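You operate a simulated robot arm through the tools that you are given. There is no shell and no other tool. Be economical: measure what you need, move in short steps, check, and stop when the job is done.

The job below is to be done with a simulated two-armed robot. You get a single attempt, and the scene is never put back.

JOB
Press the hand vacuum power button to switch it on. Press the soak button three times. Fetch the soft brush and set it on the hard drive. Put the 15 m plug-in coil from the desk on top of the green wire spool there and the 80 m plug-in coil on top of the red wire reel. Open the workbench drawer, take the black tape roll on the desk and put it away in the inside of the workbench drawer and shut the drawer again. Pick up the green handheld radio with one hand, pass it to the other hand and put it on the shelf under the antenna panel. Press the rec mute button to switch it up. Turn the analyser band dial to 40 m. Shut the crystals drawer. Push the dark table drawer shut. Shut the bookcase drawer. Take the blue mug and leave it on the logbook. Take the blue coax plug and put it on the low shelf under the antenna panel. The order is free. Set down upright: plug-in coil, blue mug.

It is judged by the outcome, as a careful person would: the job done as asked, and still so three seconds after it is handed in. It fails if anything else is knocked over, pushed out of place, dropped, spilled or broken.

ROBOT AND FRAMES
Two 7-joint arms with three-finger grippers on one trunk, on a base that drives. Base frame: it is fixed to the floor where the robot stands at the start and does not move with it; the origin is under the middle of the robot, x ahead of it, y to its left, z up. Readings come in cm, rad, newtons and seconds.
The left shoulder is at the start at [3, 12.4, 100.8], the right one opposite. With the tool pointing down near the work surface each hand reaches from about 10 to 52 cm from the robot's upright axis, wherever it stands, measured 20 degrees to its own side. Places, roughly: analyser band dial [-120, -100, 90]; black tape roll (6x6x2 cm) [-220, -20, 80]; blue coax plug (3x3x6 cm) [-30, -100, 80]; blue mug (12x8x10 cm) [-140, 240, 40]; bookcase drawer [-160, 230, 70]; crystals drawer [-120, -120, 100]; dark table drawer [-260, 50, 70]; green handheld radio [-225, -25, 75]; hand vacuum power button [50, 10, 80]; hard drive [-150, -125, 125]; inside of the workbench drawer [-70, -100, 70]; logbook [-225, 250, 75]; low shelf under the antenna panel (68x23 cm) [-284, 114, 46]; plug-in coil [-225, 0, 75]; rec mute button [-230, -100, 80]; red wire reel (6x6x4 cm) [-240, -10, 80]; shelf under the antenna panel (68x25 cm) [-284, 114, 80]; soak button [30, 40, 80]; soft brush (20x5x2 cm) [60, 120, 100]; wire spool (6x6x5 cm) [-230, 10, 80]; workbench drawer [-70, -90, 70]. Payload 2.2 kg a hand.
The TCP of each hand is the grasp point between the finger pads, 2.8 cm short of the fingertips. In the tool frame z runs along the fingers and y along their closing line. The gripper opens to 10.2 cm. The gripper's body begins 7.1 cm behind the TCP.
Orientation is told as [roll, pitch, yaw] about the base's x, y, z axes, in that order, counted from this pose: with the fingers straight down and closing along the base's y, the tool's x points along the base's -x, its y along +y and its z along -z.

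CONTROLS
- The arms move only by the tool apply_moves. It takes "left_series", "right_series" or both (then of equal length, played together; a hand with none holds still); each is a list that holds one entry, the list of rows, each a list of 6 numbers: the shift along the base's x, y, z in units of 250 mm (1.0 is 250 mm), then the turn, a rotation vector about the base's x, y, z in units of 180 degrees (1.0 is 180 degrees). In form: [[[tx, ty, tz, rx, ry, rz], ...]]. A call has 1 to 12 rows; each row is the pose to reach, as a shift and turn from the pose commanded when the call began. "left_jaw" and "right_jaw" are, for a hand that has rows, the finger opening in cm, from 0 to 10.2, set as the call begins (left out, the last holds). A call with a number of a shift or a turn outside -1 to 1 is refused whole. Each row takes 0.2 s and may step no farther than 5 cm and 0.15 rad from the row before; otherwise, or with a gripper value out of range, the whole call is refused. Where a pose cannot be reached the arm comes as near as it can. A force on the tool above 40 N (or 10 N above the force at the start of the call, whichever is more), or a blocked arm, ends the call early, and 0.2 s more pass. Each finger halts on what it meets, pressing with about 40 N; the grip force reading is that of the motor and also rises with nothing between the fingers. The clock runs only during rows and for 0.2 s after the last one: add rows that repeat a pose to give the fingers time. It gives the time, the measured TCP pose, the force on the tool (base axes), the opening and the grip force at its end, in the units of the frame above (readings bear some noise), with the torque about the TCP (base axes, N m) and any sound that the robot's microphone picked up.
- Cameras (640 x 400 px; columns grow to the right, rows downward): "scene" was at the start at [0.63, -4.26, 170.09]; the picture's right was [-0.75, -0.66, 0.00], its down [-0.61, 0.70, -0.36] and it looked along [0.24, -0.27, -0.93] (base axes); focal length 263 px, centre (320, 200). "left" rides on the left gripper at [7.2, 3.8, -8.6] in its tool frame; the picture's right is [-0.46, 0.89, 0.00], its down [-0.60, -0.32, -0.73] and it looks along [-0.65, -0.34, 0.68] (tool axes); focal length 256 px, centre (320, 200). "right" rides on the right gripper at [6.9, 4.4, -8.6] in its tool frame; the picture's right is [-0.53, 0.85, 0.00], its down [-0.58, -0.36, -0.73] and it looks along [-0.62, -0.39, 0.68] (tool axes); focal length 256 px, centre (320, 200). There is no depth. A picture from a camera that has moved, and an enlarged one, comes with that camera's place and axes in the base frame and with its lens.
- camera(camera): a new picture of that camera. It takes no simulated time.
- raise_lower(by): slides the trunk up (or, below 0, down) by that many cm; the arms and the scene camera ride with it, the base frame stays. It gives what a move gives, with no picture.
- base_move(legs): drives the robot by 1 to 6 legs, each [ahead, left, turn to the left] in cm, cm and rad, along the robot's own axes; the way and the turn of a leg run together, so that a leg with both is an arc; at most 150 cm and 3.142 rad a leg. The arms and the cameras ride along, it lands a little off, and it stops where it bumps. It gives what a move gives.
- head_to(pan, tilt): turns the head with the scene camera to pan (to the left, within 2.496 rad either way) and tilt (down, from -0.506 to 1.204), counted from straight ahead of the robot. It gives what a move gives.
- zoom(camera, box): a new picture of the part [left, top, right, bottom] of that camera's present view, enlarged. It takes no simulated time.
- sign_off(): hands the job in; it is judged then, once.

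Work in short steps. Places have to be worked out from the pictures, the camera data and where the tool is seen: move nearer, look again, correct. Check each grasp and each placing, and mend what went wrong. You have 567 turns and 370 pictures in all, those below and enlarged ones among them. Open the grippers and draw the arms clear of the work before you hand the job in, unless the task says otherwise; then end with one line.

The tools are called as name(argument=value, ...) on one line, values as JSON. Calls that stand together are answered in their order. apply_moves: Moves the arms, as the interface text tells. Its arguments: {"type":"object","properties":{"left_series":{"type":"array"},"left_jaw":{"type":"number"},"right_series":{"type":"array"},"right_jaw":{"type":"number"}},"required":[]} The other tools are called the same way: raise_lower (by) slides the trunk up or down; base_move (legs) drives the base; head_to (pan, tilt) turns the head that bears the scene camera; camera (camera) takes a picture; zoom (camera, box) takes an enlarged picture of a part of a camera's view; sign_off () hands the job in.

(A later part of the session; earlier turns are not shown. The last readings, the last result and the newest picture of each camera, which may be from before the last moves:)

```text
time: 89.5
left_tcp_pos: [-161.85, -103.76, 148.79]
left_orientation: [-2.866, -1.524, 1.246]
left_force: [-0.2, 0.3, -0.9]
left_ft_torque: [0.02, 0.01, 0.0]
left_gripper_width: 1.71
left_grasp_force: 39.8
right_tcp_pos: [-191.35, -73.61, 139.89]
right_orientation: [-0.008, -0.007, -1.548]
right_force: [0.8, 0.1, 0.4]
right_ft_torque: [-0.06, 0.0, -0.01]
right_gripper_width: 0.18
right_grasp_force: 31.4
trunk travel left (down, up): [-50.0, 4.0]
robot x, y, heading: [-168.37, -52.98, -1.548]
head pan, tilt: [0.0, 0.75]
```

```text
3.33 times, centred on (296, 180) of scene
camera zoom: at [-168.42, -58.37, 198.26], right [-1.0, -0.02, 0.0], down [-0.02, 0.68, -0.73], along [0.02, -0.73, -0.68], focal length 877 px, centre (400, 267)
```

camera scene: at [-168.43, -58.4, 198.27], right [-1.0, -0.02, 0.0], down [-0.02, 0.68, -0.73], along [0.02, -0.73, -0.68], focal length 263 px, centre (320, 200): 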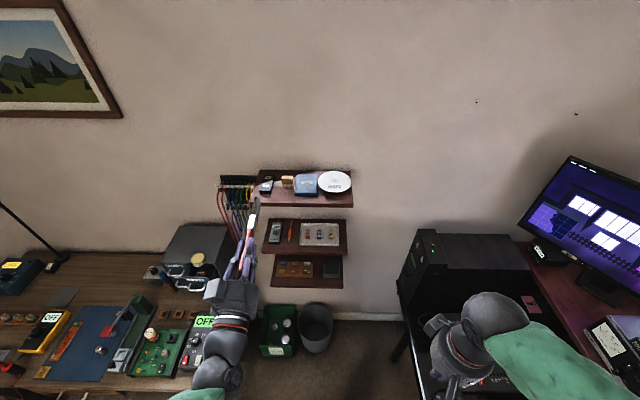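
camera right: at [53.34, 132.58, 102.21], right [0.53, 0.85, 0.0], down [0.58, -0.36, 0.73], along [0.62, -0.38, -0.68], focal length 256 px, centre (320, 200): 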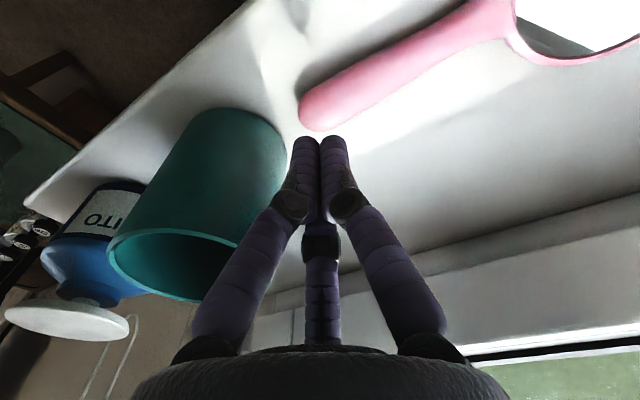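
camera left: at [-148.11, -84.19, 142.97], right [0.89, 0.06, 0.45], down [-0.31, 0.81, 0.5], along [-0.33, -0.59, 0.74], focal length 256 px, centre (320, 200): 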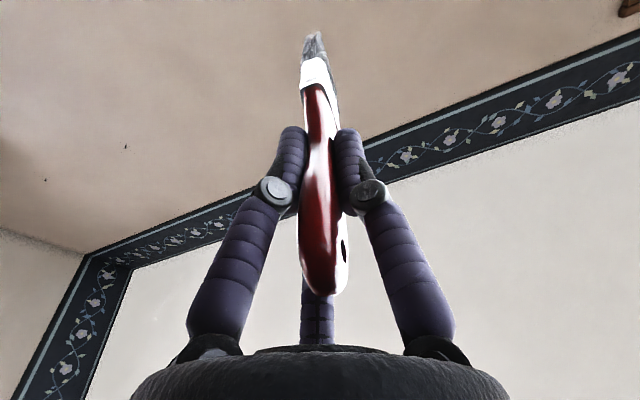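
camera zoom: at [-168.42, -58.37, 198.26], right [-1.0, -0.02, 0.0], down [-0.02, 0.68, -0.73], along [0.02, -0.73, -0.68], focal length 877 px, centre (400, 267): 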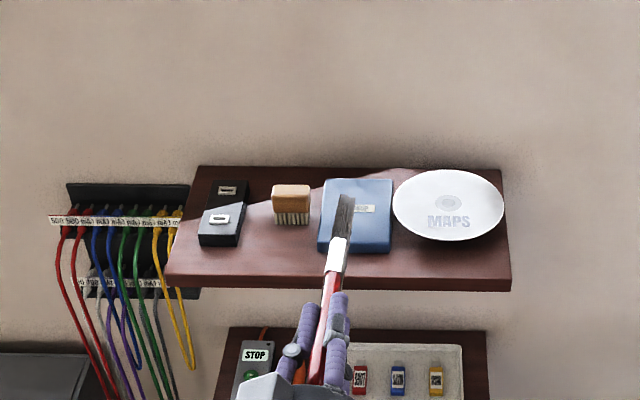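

The brush is edge-on (its 5 cm width is vertical), so roll the tool 90° about its axis so the brush lies flat.

apply_moves(left_series=[[[0, 0, 0, 0, -0.0455, 0], [0, 0, 0, 0, -0.091, 0], [0, 0, 0, 0, -0.1365, 0], [0, 0, 0, 0, -0.182, 0], [0, 0, 0, 0, -0.2275, 0], [0, 0, 0, 0, -0.273, 0], [0, 0, 0, 0, -0.3185, 0], [0, 0, 0, 0, -0.364, 0], [0, 0, 0, 0, -0.4095, 0], [0, 0, 0, 0, -0.455, 0], [0, 0, 0, 0, -0.5, 0]]])

zoom(camera="scene", box=[200, 120, 392, 240])

camera(camera="left")

```text
time: 91.9
left_tcp_pos: [-161.84, -103.9, 148.78]
left_orientation: [1.521, -0.012, 3.097]
left_force: [0.3, 0.3, -1.1]
left_ft_torque: [0.03, -0.01, 0.0]
left_gripper_width: 1.71
left_grasp_force: 40.0
right_tcp_pos: [-191.35, -73.5, 139.65]
right_orientation: [-0.008, -0.007, -1.547]
right_force: [-0.7, 0.7, -0.3]
right_ft_torque: [-0.01, -0.01, 0.03]
right_gripper_width: 0.2
right_grasp_force: 31.6
trunk travel left (down, up): [-50.0, 4.0]
robot x, y, heading: [-168.73, -52.86, -1.542]
head pan, tilt: [0.0, 0.75]
```

```text
3.33 times, centred on (296, 180) of scene
camera zoom: at [-168.44, -58.45, 198.26], right [-1.0, -0.02, 0.0], down [-0.02, 0.68, -0.73], along [0.02, -0.73, -0.68], focal length 877 px, centre (400, 267)
```

zoom: 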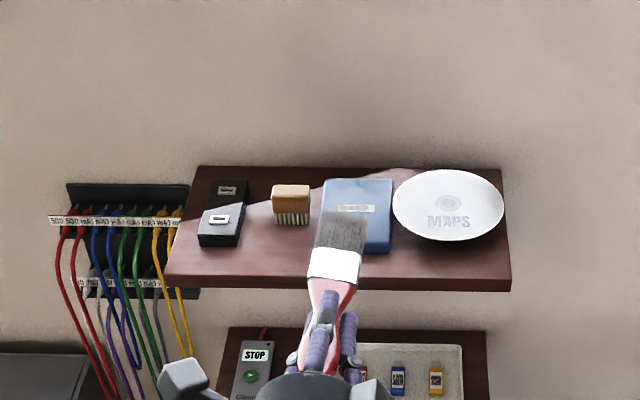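

```text
307 pictures are left
camera left: at [-154.17, -95.69, 152.91], right [-0.46, -0.02, 0.89], down [-0.57, 0.77, -0.27], along [-0.68, -0.64, -0.36], focal length 256 px, centre (320, 200)
```

left: 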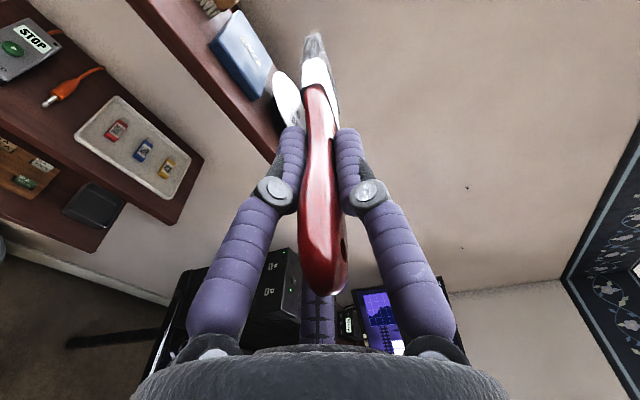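

Brush flat and straight. Move forward over the drive at z≈143.5.

apply_moves(left_series=[[[0, -0.1, -0.08, 0, 0, 0], [0, -0.24, -0.16, 0, 0, 0], [0, -0.42, -0.2, 0, 0, 0], [0, -0.58, -0.2, 0, 0, 0], [0, -0.7, -0.2, 0, 0, 0], [0, -0.744, -0.2, 0, 0, 0], [0, -0.744, -0.2, 0, 0, 0]]])

zoom(camera="scene", box=[200, 120, 392, 240])

camera(camera="left")

```text
time: 93.5
left_tcp_pos: [-161.76, -122.48, 143.91]
left_orientation: [1.523, -0.014, 3.097]
left_force: [0.4, -0.4, -0.5]
left_ft_torque: [0.04, -0.01, 0.02]
left_gripper_width: 1.72
left_grasp_force: 40.3
right_tcp_pos: [-191.3, -73.6, 139.71]
right_orientation: [-0.007, -0.007, -1.547]
right_force: [0.5, -0.4, -0.6]
right_ft_torque: [0.01, 0.0, 0.01]
right_gripper_width: 0.2
right_grasp_force: 31.3
trunk travel left (down, up): [-50.0, 4.0]
robot x, y, heading: [-168.4, -53.15, -1.55]
head pan, tilt: [0.0, 0.75]
```

```text
3.33 times, centred on (296, 180) of scene
camera zoom: at [-168.43, -58.41, 198.26], right [-1.0, -0.02, 0.0], down [-0.02, 0.68, -0.73], along [0.02, -0.73, -0.68], focal length 877 px, centre (400, 267)
```

zoom: 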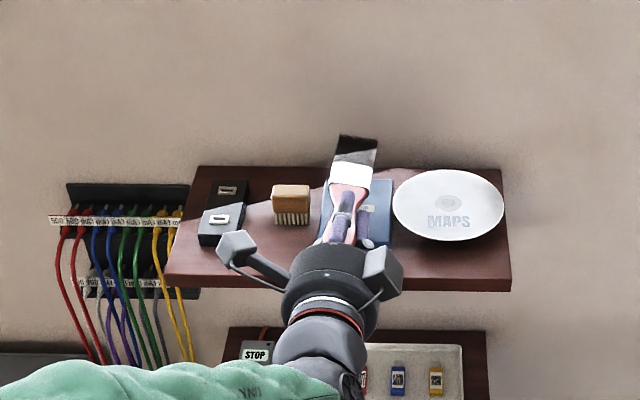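

```text
305 pictures are left
camera left: at [-154.09, -114.35, 147.99], right [-0.45, -0.02, 0.89], down [-0.57, 0.77, -0.27], along [-0.68, -0.64, -0.36], focal length 256 px, centre (320, 200)
```

left: 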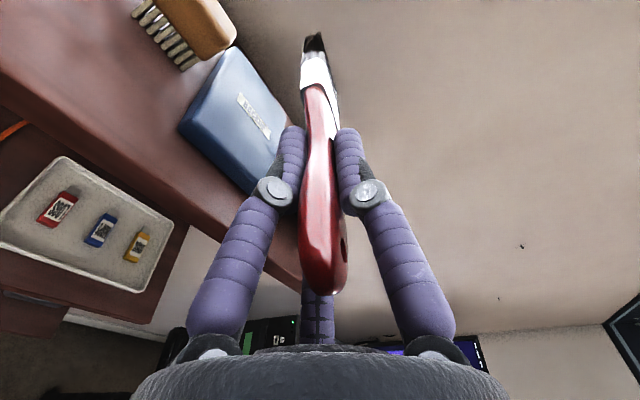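

Tip is at y≈-137, aligned. Lower slowly toward the drive.

apply_moves(left_series=[[[0, 0, -0.04, 0, 0, 0], [0, 0, -0.08, 0, 0, 0], [0, 0, -0.1, 0, 0, 0], [0, 0, -0.1, 0, 0, 0]]])

camera(camera="left")

zoom(camera="scene", box=[260, 140, 356, 200])

```text
time: 94.5
left_tcp_pos: [-161.75, -122.37, 141.44]
left_orientation: [1.524, -0.015, 3.099]
left_force: [0.4, -0.2, -1.2]
left_ft_torque: [0.02, 0.03, 0.02]
left_gripper_width: 1.69
left_grasp_force: 39.9
right_tcp_pos: [-191.3, -73.54, 139.74]
right_orientation: [-0.007, -0.008, -1.549]
right_force: [-0.2, -0.1, 0.5]
right_ft_torque: [-0.01, -0.01, 0.0]
right_gripper_width: 0.2
right_grasp_force: 31.4
trunk travel left (down, up): [-50.0, 4.0]
robot x, y, heading: [-168.37, -53.1, -1.544]
head pan, tilt: [0.0, 0.75]
```

```text
304 pictures are left
camera left: at [-154.13, -114.29, 145.47], right [-0.45, -0.02, 0.89], down [-0.57, 0.77, -0.27], along [-0.68, -0.64, -0.36], focal length 256 px, centre (320, 200)
```

left: 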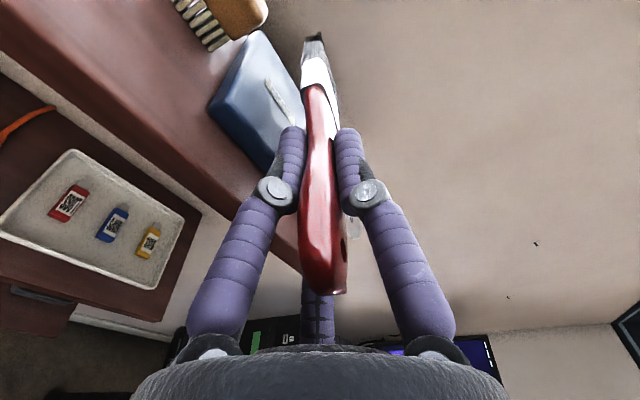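

```text
6.67 times, centred on (308, 170) of scene
camera zoom: at [-168.44, -58.46, 198.26], right [-1.0, -0.02, 0.0], down [-0.02, 0.68, -0.73], along [0.02, -0.73, -0.68], focal length 1754 px, centre (400, 400)
```

zoom: 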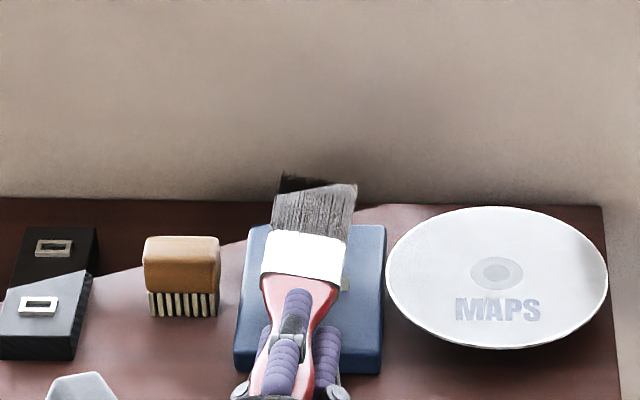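

Lower in small steps until contact.

apply_moves(left_series=[[[0, 0.0, -0.02, 0, 0, 0], [0, 0.0, -0.036, 0, 0, 0], [0, 0.0, -0.036, 0, 0, 0]]])

zoom(camera="scene", box=[260, 140, 356, 200])

zoom(camera="left", box=[200, 0, 392, 120])

```text
time: 95.3
left_tcp_pos: [-162.01, -122.47, 140.36]
left_orientation: [1.523, -0.016, 3.097]
left_force: [-0.5, -0.1, -1.2]
left_ft_torque: [0.06, -0.02, -0.02]
left_gripper_width: 1.68
left_grasp_force: 40.1
right_tcp_pos: [-191.25, -73.49, 139.77]
right_orientation: [-0.007, -0.006, -1.547]
right_force: [0.6, -0.2, 0.9]
right_ft_torque: [-0.01, 0.01, 0.0]
right_gripper_width: 0.18
right_grasp_force: 31.3
trunk travel left (down, up): [-50.0, 4.0]
robot x, y, heading: [-168.3, -53.0, -1.55]
head pan, tilt: [0.0, 0.75]
```

```text
6.67 times, centred on (308, 170) of scene
camera zoom: at [-168.44, -58.45, 198.26], right [-1.0, -0.02, 0.0], down [-0.02, 0.68, -0.73], along [0.02, -0.73, -0.68], focal length 1754 px, centre (400, 400)
```

zoom: 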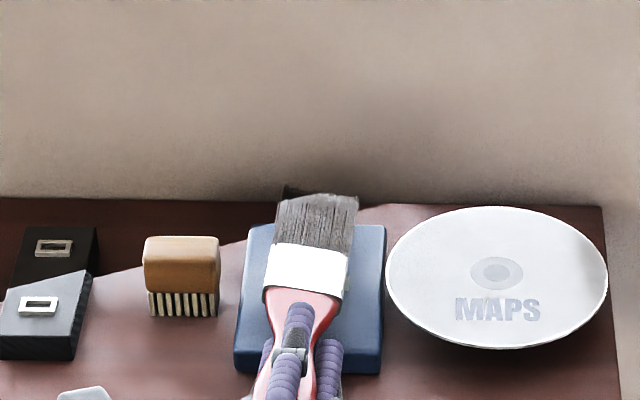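

```text
3.33 times, centred on (296, 60) of left
camera zoom: at [-154.21, -114.36, 144.54], right [-0.45, -0.02, 0.89], down [-0.57, 0.77, -0.27], along [-0.68, -0.64, -0.36], focal length 853 px, centre (400, 667)
```

zoom: 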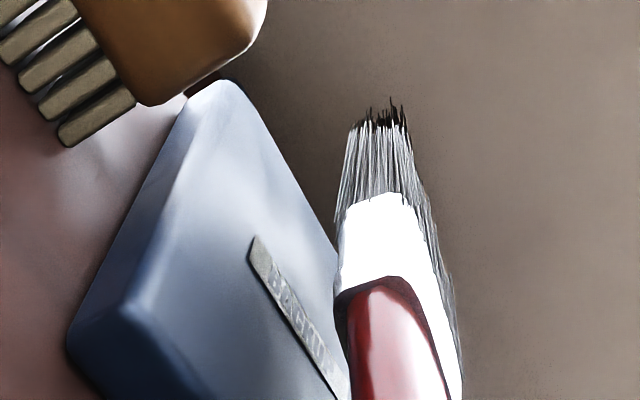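

No contact yet; continue.

apply_moves(left_series=[[[0, 0.0, -0.012, 0, 0, 0], [0, 0.0, -0.024, 0, 0, 0], [0, 0.0, -0.032, 0, 0, 0], [0, 0.0, -0.032, 0, 0, 0]]])

zoom(camera="scene", box=[260, 140, 356, 200])

zoom(camera="left", box=[200, 0, 392, 120])

```text
time: 96.3
left_tcp_pos: [-161.88, -122.52, 139.6]
left_orientation: [1.524, -0.018, 3.097]
left_force: [1.2, 0.9, -0.9]
left_ft_torque: [0.04, 0.02, 0.02]
left_gripper_width: 1.71
left_grasp_force: 39.6
right_tcp_pos: [-191.29, -73.58, 139.68]
right_orientation: [-0.008, -0.005, -1.548]
right_force: [-0.6, 0.2, -0.1]
right_ft_torque: [-0.04, 0.0, 0.04]
right_gripper_width: 0.22
right_grasp_force: 31.3
trunk travel left (down, up): [-50.0, 4.0]
robot x, y, heading: [-168.23, -52.88, -1.551]
head pan, tilt: [0.0, 0.75]
```

```text
6.67 times, centred on (308, 170) of scene
camera zoom: at [-168.44, -58.44, 198.26], right [-1.0, -0.02, 0.0], down [-0.02, 0.68, -0.73], along [0.02, -0.73, -0.68], focal length 1754 px, centre (400, 400)
```

zoom: 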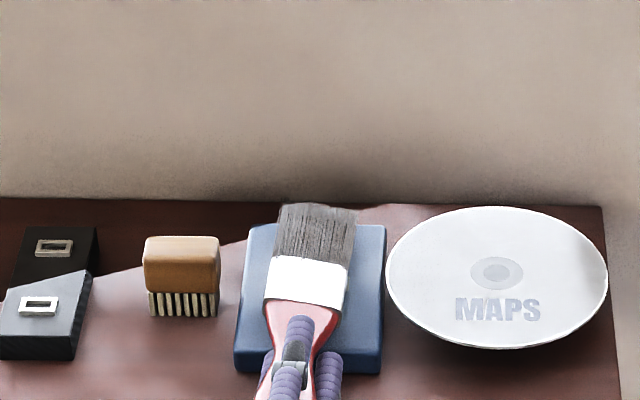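

```text
3.33 times, centred on (296, 60) of left
camera zoom: at [-154.17, -114.36, 143.69], right [-0.45, -0.02, 0.89], down [-0.57, 0.77, -0.27], along [-0.68, -0.64, -0.36], focal length 853 px, centre (400, 667)
```

zoom: 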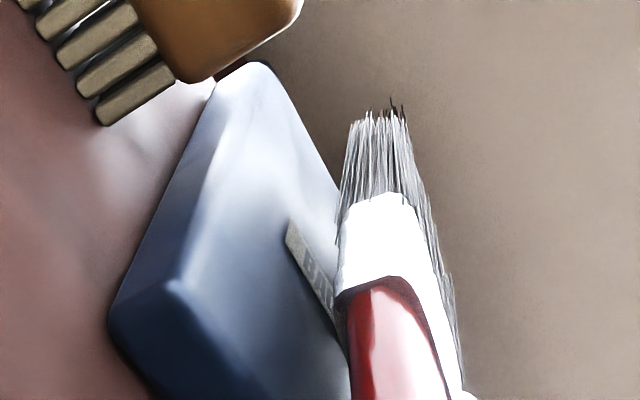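

Continue lowering.

apply_moves(left_series=[[[0, 0.0, -0.012, 0, 0, 0], [0, 0.0, -0.024, 0, 0, 0], [0, 0.0, -0.036, 0, 0, 0], [0, 0.0, -0.036, 0, 0, 0]]])

zoom(camera="scene", box=[260, 140, 356, 200])

camera(camera="left")

```text
time: 97.3
left_tcp_pos: [-161.8, -122.36, 138.91]
left_orientation: [1.526, -0.016, 3.097]
left_force: [0.1, 0.0, 3.2]
left_ft_torque: [-0.29, 0.08, -0.05]
left_gripper_width: 1.71
left_grasp_force: 39.8
right_tcp_pos: [-191.28, -73.5, 139.74]
right_orientation: [-0.009, -0.007, -1.549]
right_force: [-0.2, -0.3, 0.0]
right_ft_torque: [-0.02, -0.01, -0.01]
right_gripper_width: 0.21
right_grasp_force: 31.0
trunk travel left (down, up): [-50.0, 4.0]
robot x, y, heading: [-168.69, -53.32, -1.544]
head pan, tilt: [0.0, 0.75]
```

```text
6.67 times, centred on (308, 170) of scene
camera zoom: at [-168.45, -58.39, 198.26], right [-1.0, -0.02, 0.0], down [-0.02, 0.68, -0.73], along [0.02, -0.73, -0.68], focal length 1754 px, centre (400, 400)
```

zoom: 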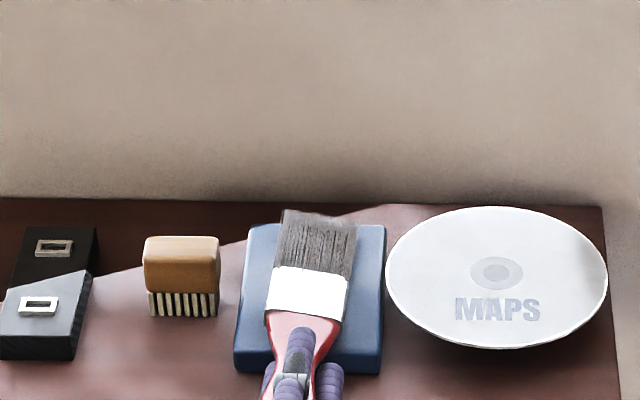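

```text
297 pictures are left
camera left: at [-154.22, -114.31, 142.94], right [-0.45, -0.02, 0.89], down [-0.57, 0.77, -0.28], along [-0.68, -0.64, -0.36], focal length 256 px, centre (320, 200)
```

left: 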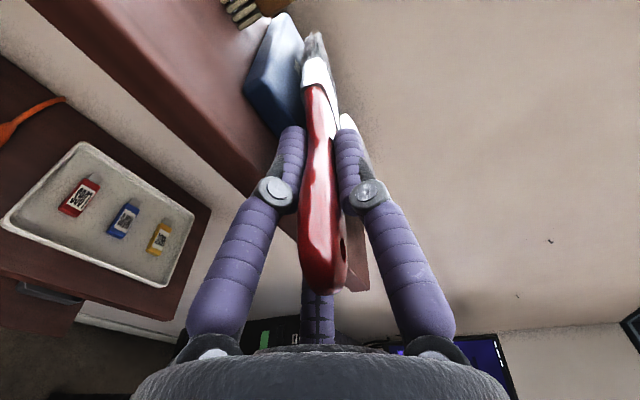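

Contact: the head rests on the drive. Slide in 0.7 cm more, then open slightly.

apply_moves(left_series=[[[0, -0.014, 0.004, 0, 0, 0], [0, -0.028, 0.004, 0, 0, 0], [0, -0.028, -0.002, 0, 0, 0]]])

apply_moves(left_series=[[[0, 0, 0, 0, 0, 0], [0, 0, 0, 0, 0, 0], [0, 0, 0, 0, 0, 0]]], left_jaw=2.6)

camera(camera="left")

zoom(camera="scene", box=[260, 140, 356, 200])

```text
time: 98.1
left_tcp_pos: [-161.83, -123.08, 138.79]
left_orientation: [1.525, -0.013, 3.097]
left_force: [-1.0, -0.9, 5.1]
left_ft_torque: [-0.49, 0.14, -0.08]
left_gripper_width: 1.71
left_grasp_force: 40.5
right_tcp_pos: [-191.32, -73.48, 139.65]
right_orientation: [-0.006, -0.007, -1.549]
right_force: [0.6, 0.6, 0.5]
right_ft_torque: [0.0, 0.03, 0.01]
right_gripper_width: 0.23
right_grasp_force: 31.1
trunk travel left (down, up): [-50.0, 4.0]
robot x, y, heading: [-168.45, -53.14, -1.548]
head pan, tilt: [0.0, 0.75]
```

```text
time: 98.9
left_tcp_pos: [-161.76, -123.13, 138.73]
left_orientation: [1.523, -0.016, 3.095]
left_force: [-0.6, -0.6, 0.2]
left_ft_torque: [-0.02, -0.02, 0.0]
left_gripper_width: 2.64
left_grasp_force: 0.1
right_tcp_pos: [-191.29, -73.54, 139.7]
right_orientation: [-0.008, -0.006, -1.55]
right_force: [0.1, 0.8, -0.3]
right_ft_torque: [-0.02, 0.0, 0.0]
right_gripper_width: 0.18
right_grasp_force: 31.2
trunk travel left (down, up): [-50.0, 4.0]
robot x, y, heading: [-168.18, -53.2, -1.551]
head pan, tilt: [0.0, 0.75]
```

```text
296 pictures are left
camera left: at [-154.17, -115.03, 142.75], right [-0.45, -0.02, 0.89], down [-0.57, 0.77, -0.27], along [-0.68, -0.64, -0.36], focal length 256 px, centre (320, 200)
```

left: 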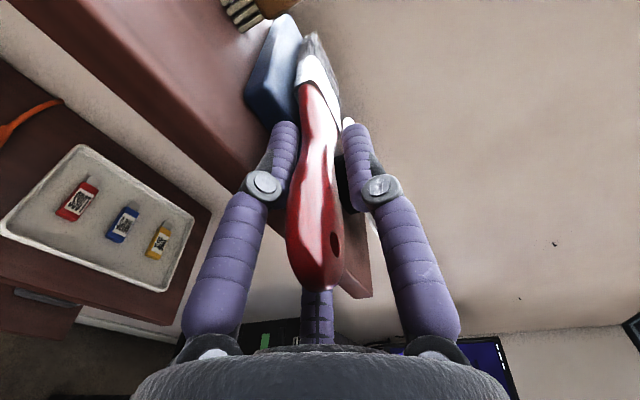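

```text
6.67 times, centred on (308, 170) of scene
camera zoom: at [-168.43, -58.45, 198.26], right [-1.0, -0.02, 0.0], down [-0.02, 0.68, -0.73], along [0.02, -0.73, -0.68], focal length 1754 px, centre (400, 400)
```

zoom: 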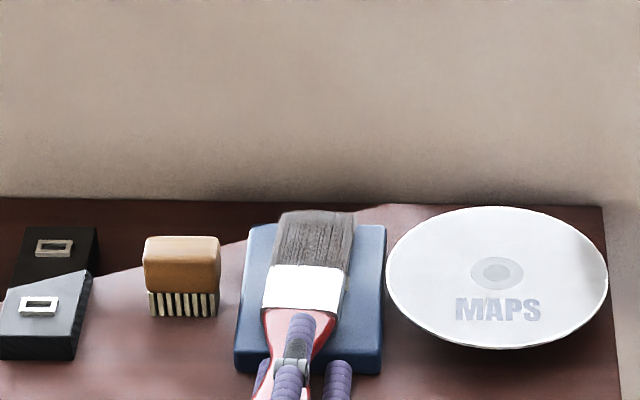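

Released; it appears to rest on the drive. Retreat a little and check it doesn't tip.

apply_moves(left_series=[[[0, 0.04, 0, 0, 0, 0], [0, 0.08, 0, 0, 0, 0], [0, 0.12, 0, 0, 0, 0]]])

camera(camera="left")

zoom(camera="scene", box=[260, 140, 356, 200])

```text
time: 99.7
left_tcp_pos: [-161.72, -120.05, 138.62]
left_orientation: [1.523, -0.016, 3.098]
left_force: [0.8, -0.9, 0.0]
left_ft_torque: [-0.02, -0.03, 0.01]
left_gripper_width: 2.61
left_grasp_force: 0.1
right_tcp_pos: [-191.4, -73.49, 139.68]
right_orientation: [-0.008, -0.009, -1.55]
right_force: [0.0, 0.6, 0.3]
right_ft_torque: [-0.03, 0.01, 0.01]
right_gripper_width: 0.21
right_grasp_force: 31.7
trunk travel left (down, up): [-50.0, 4.0]
robot x, y, heading: [-168.19, -53.19, -1.549]
head pan, tilt: [0.0, 0.75]
```

```text
294 pictures are left
camera left: at [-154.08, -111.97, 142.76], right [-0.45, -0.02, 0.89], down [-0.57, 0.77, -0.27], along [-0.68, -0.64, -0.36], focal length 256 px, centre (320, 200)
```

left: 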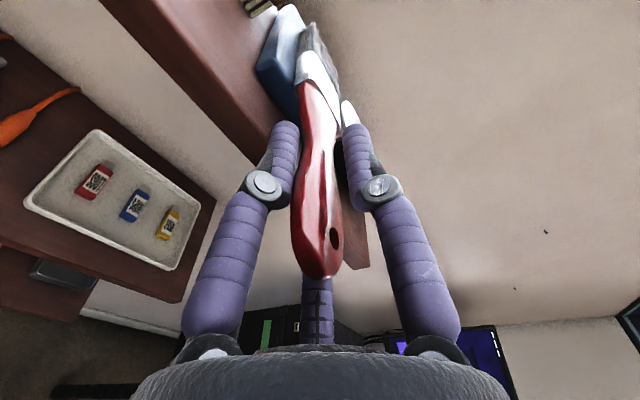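

```text
6.67 times, centred on (308, 170) of scene
camera zoom: at [-168.43, -58.37, 198.26], right [-1.0, -0.02, 0.0], down [-0.02, 0.68, -0.73], along [0.02, -0.73, -0.68], focal length 1754 px, centre (400, 400)
```

zoom: 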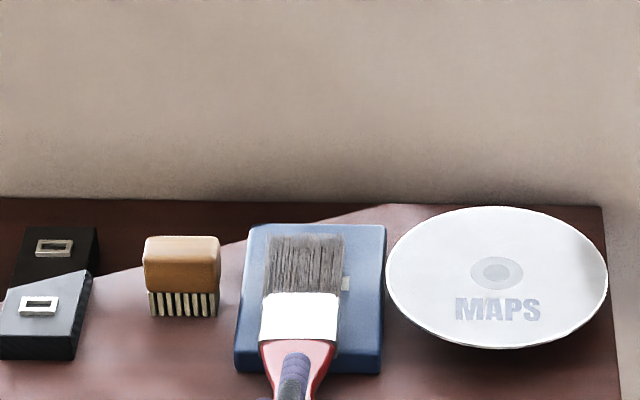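

The brush was dragged back a bit by the lower finger. Regrip, lift slightly, and set it deeper.

apply_moves(left_series=[[[0, 0, 0, 0, 0, 0], [0, 0, 0, 0, 0, 0], [0, 0, 0, 0, 0, 0], [0, 0, 0.03, 0, 0, 0], [0, 0, 0.04, 0, 0, 0]]], left_jaw=0)

camera(camera="left")

zoom(camera="scene", box=[260, 140, 356, 200])

```text
time: 100.9
left_tcp_pos: [-161.83, -120.0, 139.59]
left_orientation: [1.523, -0.016, 3.096]
left_force: [-0.1, 0.7, -0.3]
left_ft_torque: [0.03, 0.0, 0.0]
left_gripper_width: 1.86
left_grasp_force: 39.9
right_tcp_pos: [-191.18, -73.62, 139.58]
right_orientation: [-0.008, -0.007, -1.548]
right_force: [-0.4, 0.3, -0.3]
right_ft_torque: [0.01, 0.06, 0.0]
right_gripper_width: 0.22
right_grasp_force: 31.4
trunk travel left (down, up): [-50.0, 4.0]
robot x, y, heading: [-168.4, -53.06, -1.545]
head pan, tilt: [0.0, 0.75]
```

```text
292 pictures are left
camera left: at [-154.12, -112.01, 143.7], right [-0.45, -0.02, 0.89], down [-0.57, 0.77, -0.27], along [-0.68, -0.63, -0.36], focal length 256 px, centre (320, 200)
```

left: 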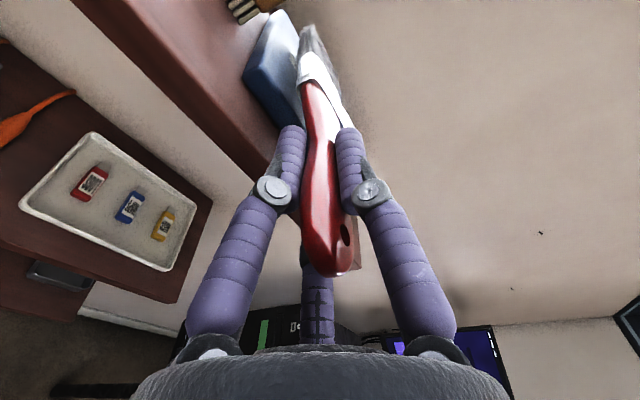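

```text
6.67 times, centred on (308, 170) of scene
camera zoom: at [-168.44, -58.44, 198.26], right [-1.0, -0.02, 0.0], down [-0.02, 0.68, -0.73], along [0.02, -0.73, -0.68], focal length 1754 px, centre (400, 400)
```

zoom: 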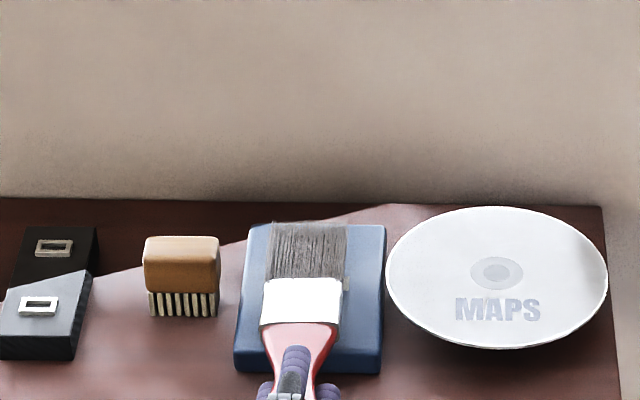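

Push in 3 cm, then lower.

apply_moves(left_series=[[[0, -0.06, 0, 0, 0, 0], [0, -0.12, 0, 0, 0, 0], [0, -0.12, -0.015, 0, 0, 0], [0, -0.12, -0.03, 0, 0, 0], [0, -0.12, -0.03, 0, 0, 0]]])

camera(camera="left")

zoom(camera="scene", box=[260, 140, 356, 200])

```text
time: 102.1
left_tcp_pos: [-161.77, -123.14, 139.0]
left_orientation: [1.523, -0.016, 3.096]
left_force: [-0.2, -0.6, -1.2]
left_ft_torque: [0.03, 0.01, 0.01]
left_gripper_width: 1.84
left_grasp_force: 40.0
right_tcp_pos: [-191.29, -73.54, 139.78]
right_orientation: [-0.006, -0.007, -1.548]
right_force: [-0.2, 0.7, 0.0]
right_ft_torque: [0.02, 0.02, 0.01]
right_gripper_width: 0.21
right_grasp_force: 31.5
trunk travel left (down, up): [-50.0, 4.0]
robot x, y, heading: [-168.33, -53.45, -1.551]
head pan, tilt: [0.0, 0.75]
```

```text
290 pictures are left
camera left: at [-154.14, -115.02, 142.97], right [-0.45, -0.02, 0.89], down [-0.57, 0.77, -0.27], along [-0.68, -0.64, -0.36], focal length 256 px, centre (320, 200)
```

left: 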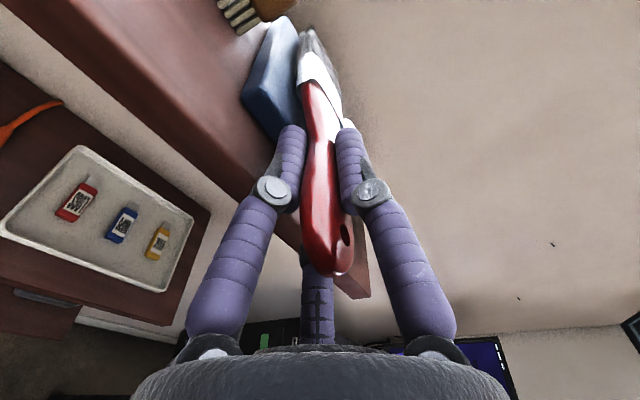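

```text
6.67 times, centred on (308, 170) of scene
camera zoom: at [-168.44, -58.41, 198.26], right [-1.0, -0.02, 0.0], down [-0.02, 0.68, -0.73], along [0.02, -0.73, -0.68], focal length 1754 px, centre (400, 400)
```

zoom: 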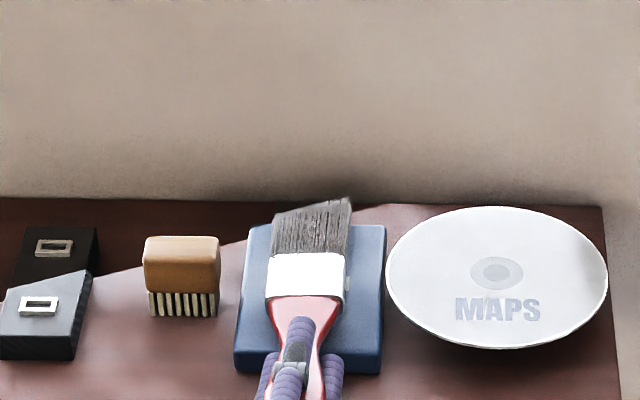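

Lower to contact, then open slightly.

apply_moves(left_series=[[[0, 0, -0.01, 0, 0, 0], [0, 0, -0.02, 0, 0, 0], [0, 0, -0.03, 0, 0, 0], [0, 0, -0.03, 0, 0, 0]]])

apply_moves(left_series=[[[0, 0, 0, 0, 0, 0], [0, 0, 0, 0, 0, 0], [0, 0, 0, 0, 0, 0]]], left_jaw=3.0)

camera(camera="left")

zoom(camera="scene", box=[260, 140, 356, 200])

```text
time: 103.1
left_tcp_pos: [-161.73, -123.09, 138.55]
left_orientation: [1.527, -0.014, 3.1]
left_force: [-0.5, -1.4, 10.0]
left_ft_torque: [-0.94, -0.23, -0.08]
left_gripper_width: 1.85
left_grasp_force: 40.1
right_tcp_pos: [-191.31, -73.47, 139.73]
right_orientation: [-0.008, -0.008, -1.549]
right_force: [-0.5, -0.6, 0.0]
right_ft_torque: [0.02, -0.01, 0.02]
right_gripper_width: 0.22
right_grasp_force: 31.7
trunk travel left (down, up): [-50.0, 4.0]
robot x, y, heading: [-168.36, -53.2, -1.548]
head pan, tilt: [0.0, 0.75]
```

```text
time: 103.9
left_tcp_pos: [-161.83, -122.99, 138.05]
left_orientation: [1.524, -0.015, 3.1]
left_force: [0.8, 0.3, -0.2]
left_ft_torque: [-0.01, -0.01, -0.01]
left_gripper_width: 2.99
left_grasp_force: 0.0
right_tcp_pos: [-191.3, -73.52, 139.66]
right_orientation: [-0.007, -0.008, -1.549]
right_force: [0.0, -0.2, 0.1]
right_ft_torque: [0.02, -0.01, -0.03]
right_gripper_width: 0.22
right_grasp_force: 31.5
trunk travel left (down, up): [-50.0, 4.0]
robot x, y, heading: [-168.23, -53.1, -1.545]
head pan, tilt: [0.0, 0.75]
```

```text
288 pictures are left
camera left: at [-154.18, -114.92, 142.27], right [-0.45, -0.02, 0.89], down [-0.58, 0.77, -0.27], along [-0.68, -0.64, -0.36], focal length 256 px, centre (320, 200)
```

left: 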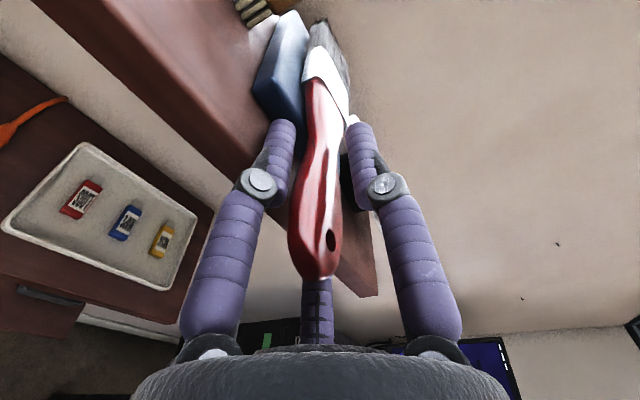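

```text
6.67 times, centred on (308, 170) of scene
camera zoom: at [-168.45, -58.41, 198.26], right [-1.0, -0.02, 0.0], down [-0.02, 0.68, -0.73], along [0.02, -0.73, -0.68], focal length 1754 px, centre (400, 400)
```

zoom: 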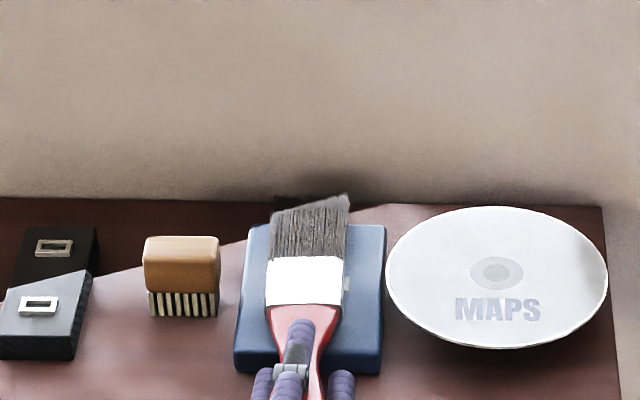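

The handle is sagging onto the lower finger: brush isn't deep enough on the drive. Regrip, lift, and tilt nose-down so it can go deeper with the finger above the drive.

apply_moves(left_series=[[[0, 0, 0.02, 0, 0, 0], [0, 0, 0.02, 0, 0, 0], [0, 0, 0.02, 0, 0, 0], [0, 0, 0.06, 0, 0, 0], [0, 0, 0.12, 0.02, 0, 0], [0, 0, 0.14, 0.04, 0, 0], [0, 0, 0.14, 0.055, 0, 0], [0, 0, 0.14, 0.055, 0, 0]]], left_jaw=0)

camera(camera="left")

zoom(camera="scene", box=[260, 140, 356, 200])

```text
time: 105.7
left_tcp_pos: [-161.79, -123.14, 141.74]
left_orientation: [1.349, -0.024, 3.099]
left_force: [0.4, -0.3, -0.8]
left_ft_torque: [0.06, -0.04, 0.0]
left_gripper_width: 1.84
left_grasp_force: 40.2
right_tcp_pos: [-191.37, -73.46, 139.68]
right_orientation: [-0.008, -0.008, -1.549]
right_force: [-0.2, -0.7, 0.4]
right_ft_torque: [-0.01, 0.0, 0.02]
right_gripper_width: 0.21
right_grasp_force: 31.7
trunk travel left (down, up): [-50.0, 4.0]
robot x, y, heading: [-168.49, -52.83, -1.545]
head pan, tilt: [0.0, 0.75]
```

```text
286 pictures are left
camera left: at [-154.15, -115.84, 147.1], right [-0.45, -0.18, 0.87], down [-0.57, 0.81, -0.14], along [-0.68, -0.56, -0.47], focal length 256 px, centre (320, 200)
```

left: 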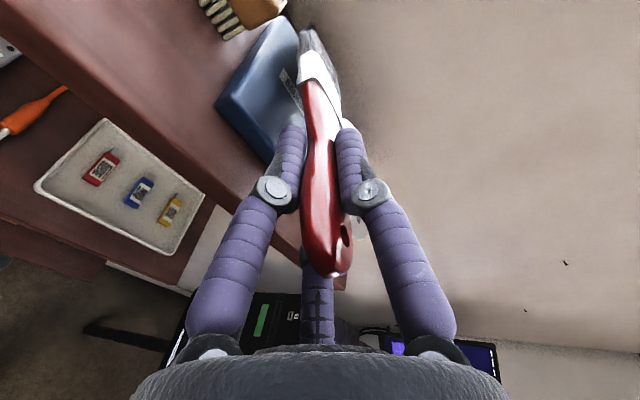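

```text
6.67 times, centred on (308, 170) of scene
camera zoom: at [-168.44, -58.42, 198.26], right [-1.0, -0.02, 0.0], down [-0.02, 0.68, -0.73], along [0.02, -0.73, -0.68], focal length 1754 px, centre (400, 400)
```

zoom: 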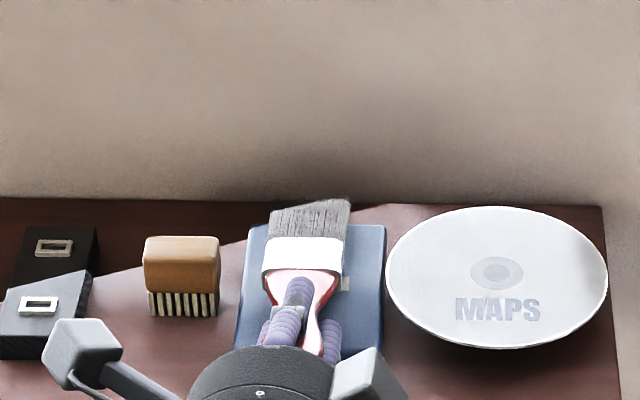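

Advance 2 cm slightly up, then lower to contact.

apply_moves(left_series=[[[0, -0.04, 0.02, 0, 0, 0], [0, -0.08, 0.02, 0, 0, 0], [0, -0.08, 0.0, 0, 0, 0], [0, -0.08, -0.016, 0, 0, 0]]])

camera(camera="left")

zoom(camera="scene", box=[260, 140, 356, 200])

```text
time: 106.7
left_tcp_pos: [-161.91, -125.3, 141.34]
left_orientation: [1.35, -0.022, 3.099]
left_force: [0.1, -0.4, -0.8]
left_ft_torque: [0.05, -0.02, -0.01]
left_gripper_width: 1.84
left_grasp_force: 40.1
right_tcp_pos: [-191.28, -73.5, 139.73]
right_orientation: [-0.007, -0.007, -1.548]
right_force: [-0.2, 0.7, 0.0]
right_ft_torque: [-0.01, 0.0, -0.03]
right_gripper_width: 0.21
right_grasp_force: 30.8
trunk travel left (down, up): [-50.0, 4.0]
robot x, y, heading: [-168.64, -53.17, -1.55]
head pan, tilt: [0.0, 0.75]
```

```text
284 pictures are left
camera left: at [-154.17, -117.86, 146.68], right [-0.45, -0.17, 0.87], down [-0.57, 0.81, -0.14], along [-0.68, -0.56, -0.47], focal length 256 px, centre (320, 200)
```

left: 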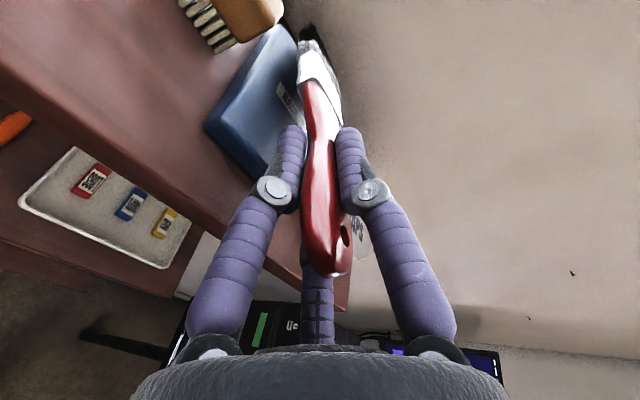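

```text
6.67 times, centred on (308, 170) of scene
camera zoom: at [-168.44, -58.48, 198.26], right [-1.0, -0.02, 0.0], down [-0.02, 0.68, -0.73], along [0.02, -0.73, -0.68], focal length 1754 px, centre (400, 400)
```

zoom: 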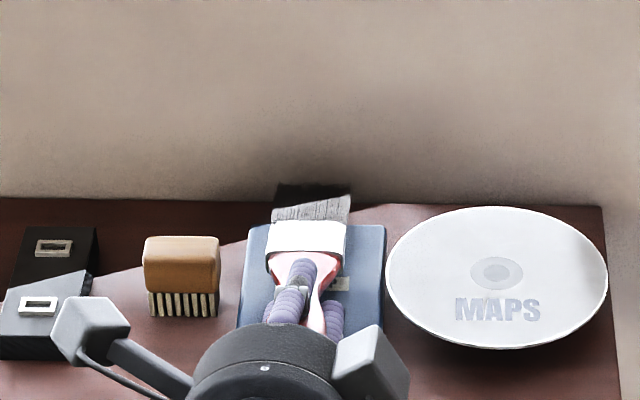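

apply_moves(left_series=[[[0, 0, -0.01, 0, 0, 0], [0, 0, -0.02, 0, 0, 0], [0, 0, -0.03, 0, 0, 0], [0, 0, -0.035, 0, 0, 0]]])

zoom(camera="scene", box=[260, 140, 356, 200])

```text
time: 107.7
left_tcp_pos: [-161.77, -125.1, 140.67]
left_orientation: [1.354, -0.022, 3.101]
left_force: [-1.7, -0.5, 5.8]
left_ft_torque: [-0.65, 0.12, -0.18]
left_gripper_width: 1.83
left_grasp_force: 40.0
right_tcp_pos: [-191.3, -73.46, 139.77]
right_orientation: [-0.007, -0.008, -1.548]
right_force: [0.0, 0.4, 0.1]
right_ft_torque: [0.01, -0.01, 0.02]
right_gripper_width: 0.2
right_grasp_force: 31.9
trunk travel left (down, up): [-50.0, 4.0]
robot x, y, heading: [-168.51, -53.26, -1.545]
head pan, tilt: [0.0, 0.75]
```

```text
6.67 times, centred on (308, 170) of scene
camera zoom: at [-168.48, -58.35, 198.27], right [-1.0, -0.02, 0.0], down [-0.01, 0.68, -0.73], along [0.02, -0.73, -0.68], focal length 1754 px, centre (400, 400)
```

zoom: 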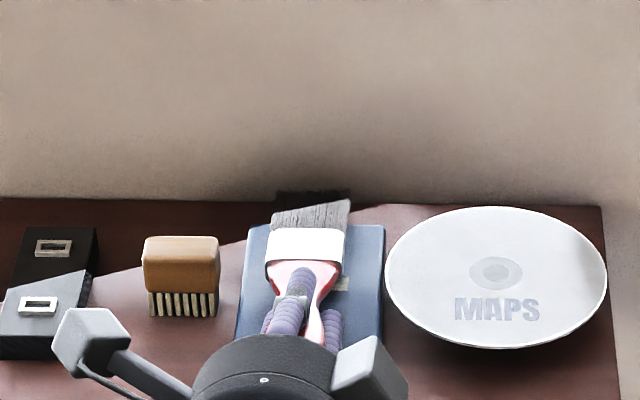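

Contact ahead. Open to 3 cm and check.

apply_moves(left_series=[[[0, 0, 0, 0, 0, 0], [0, 0, 0, 0, 0, 0], [0, 0, 0, 0, 0, 0]]], left_jaw=3.0)

camera(camera="left")

zoom(camera="scene", box=[260, 140, 356, 200])

```text
time: 108.5
left_tcp_pos: [-161.77, -125.13, 140.36]
left_orientation: [1.352, -0.024, 3.101]
left_force: [0.6, -0.5, 0.2]
left_ft_torque: [-0.02, -0.02, 0.02]
left_gripper_width: 3.05
left_grasp_force: 0.4
right_tcp_pos: [-191.34, -73.72, 139.65]
right_orientation: [-0.007, -0.007, -1.549]
right_force: [0.3, 0.3, 0.1]
right_ft_torque: [0.03, -0.04, 0.0]
right_gripper_width: 0.2
right_grasp_force: 31.5
trunk travel left (down, up): [-50.0, 4.0]
robot x, y, heading: [-168.39, -53.26, -1.548]
head pan, tilt: [0.0, 0.75]
```

```text
281 pictures are left
camera left: at [-154.11, -117.86, 145.84], right [-0.45, -0.17, 0.87], down [-0.57, 0.81, -0.14], along [-0.68, -0.56, -0.47], focal length 256 px, centre (320, 200)
```

left: 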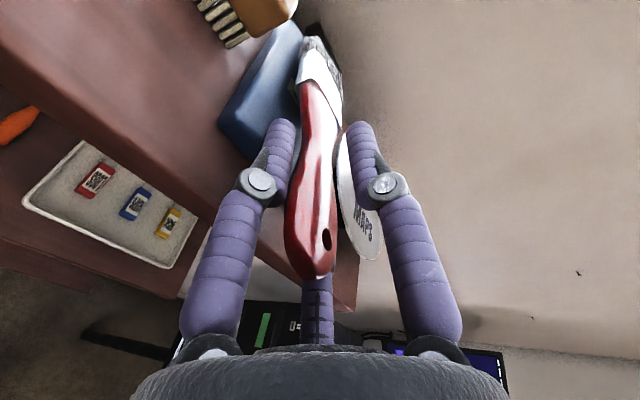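

```text
6.67 times, centred on (308, 170) of scene
camera zoom: at [-168.42, -58.46, 198.26], right [-1.0, -0.02, 0.0], down [-0.02, 0.68, -0.73], along [0.02, -0.73, -0.68], focal length 1754 px, centre (400, 400)
```

zoom: 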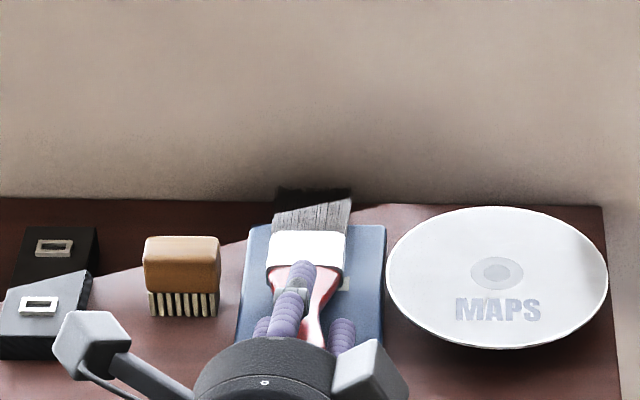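

The handle rests on the lower finger; retreating will slip the grip toward the handle end, which I want. Retreat 2.5 cm, then regrip.

apply_moves(left_series=[[[0, 0.05, 0, 0, 0, 0], [0, 0.1, 0, 0, 0, 0]]])

camera(camera="left")

zoom(camera="scene", box=[260, 140, 356, 200])

```text
time: 109.1
left_tcp_pos: [-161.88, -122.47, 140.47]
left_orientation: [1.351, -0.023, 3.099]
left_force: [0.8, 0.7, -0.4]
left_ft_torque: [0.02, 0.04, -0.02]
left_gripper_width: 3.04
left_grasp_force: 0.2
right_tcp_pos: [-191.33, -73.54, 139.61]
right_orientation: [-0.006, -0.007, -1.548]
right_force: [-1.0, 0.1, -0.4]
right_ft_torque: [-0.01, 0.02, 0.01]
right_gripper_width: 0.19
right_grasp_force: 31.6
trunk travel left (down, up): [-50.0, 4.0]
robot x, y, heading: [-168.8, -53.31, -1.547]
head pan, tilt: [0.0, 0.75]
```

```text
279 pictures are left
camera left: at [-154.18, -115.22, 145.85], right [-0.45, -0.17, 0.87], down [-0.57, 0.81, -0.14], along [-0.68, -0.56, -0.47], focal length 256 px, centre (320, 200)
```

left: 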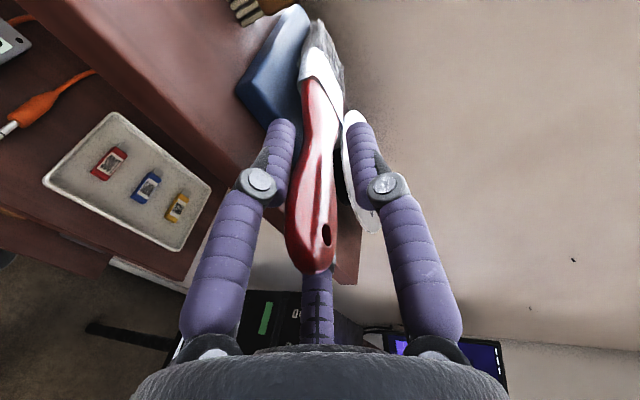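

```text
6.67 times, centred on (308, 170) of scene
camera zoom: at [-168.43, -58.37, 198.26], right [-1.0, -0.02, 0.0], down [-0.02, 0.68, -0.73], along [0.02, -0.73, -0.68], focal length 1754 px, centre (400, 400)
```

zoom: 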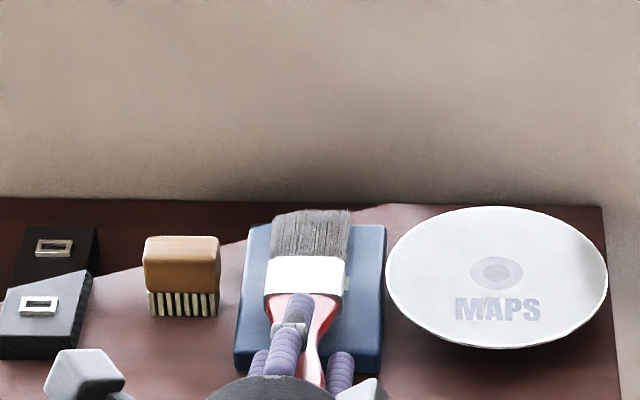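

Little slip. I'll instead hand the brush briefly to the right hand and regrip at the handle end. Grip, lift and withdraw to free space.

apply_moves(left_series=[[[0, 0, 0.0, 0, 0, 0], [0, 0, 0.0, 0, 0, 0], [0, 0, 0.0, 0, 0, 0], [0, 0, 0.1, 0, 0, 0], [0, 0.04, 0.2, 0, 0, 0], [0, 0.2, 0.3, -0.02, 0, 0], [0, 0.38, 0.36, -0.04, 0, 0], [0, 0.56, 0.38, -0.055, 0, 0], [0, 0.74, 0.38, -0.055, 0, 0], [0, 0.92, 0.38, -0.055, 0, 0], [0, 1.0, 0.38, -0.055, 0, 0]]], left_jaw=0)

camera(camera="scene")

camera(camera="left")

```text
time: 111.5
left_tcp_pos: [-161.96, -97.5, 150.04]
left_orientation: [1.523, -0.015, 3.099]
left_force: [-1.1, 0.5, 0.5]
left_ft_torque: [0.06, -0.01, 0.0]
left_gripper_width: 1.92
left_grasp_force: 40.1
right_tcp_pos: [-191.35, -73.55, 139.69]
right_orientation: [-0.006, -0.007, -1.549]
right_force: [-0.6, -0.3, -0.4]
right_ft_torque: [0.02, 0.03, 0.01]
right_gripper_width: 0.23
right_grasp_force: 31.9
trunk travel left (down, up): [-50.0, 4.0]
robot x, y, heading: [-168.66, -52.88, -1.548]
head pan, tilt: [0.0, 0.75]
```

```text
277 pictures are left
camera scene: at [-168.43, -58.41, 198.26], right [-1.0, -0.02, 0.0], down [-0.02, 0.68, -0.73], along [0.02, -0.73, -0.68], focal length 263 px, centre (320, 200)
```

scene: 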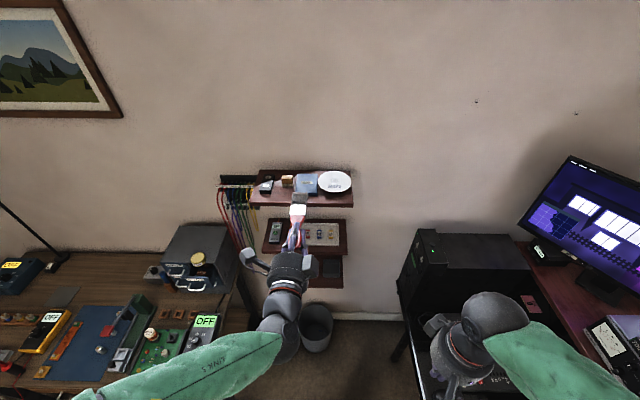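

```text
276 pictures are left
camera left: at [-154.2, -89.36, 154.1], right [-0.45, -0.02, 0.89], down [-0.57, 0.77, -0.27], along [-0.68, -0.64, -0.36], focal length 256 px, centre (320, 200)
```

left: 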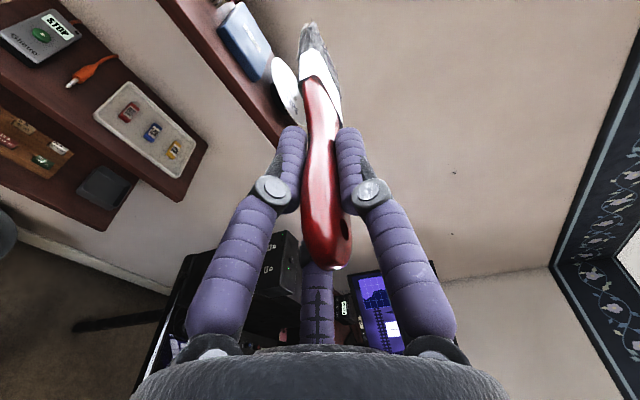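

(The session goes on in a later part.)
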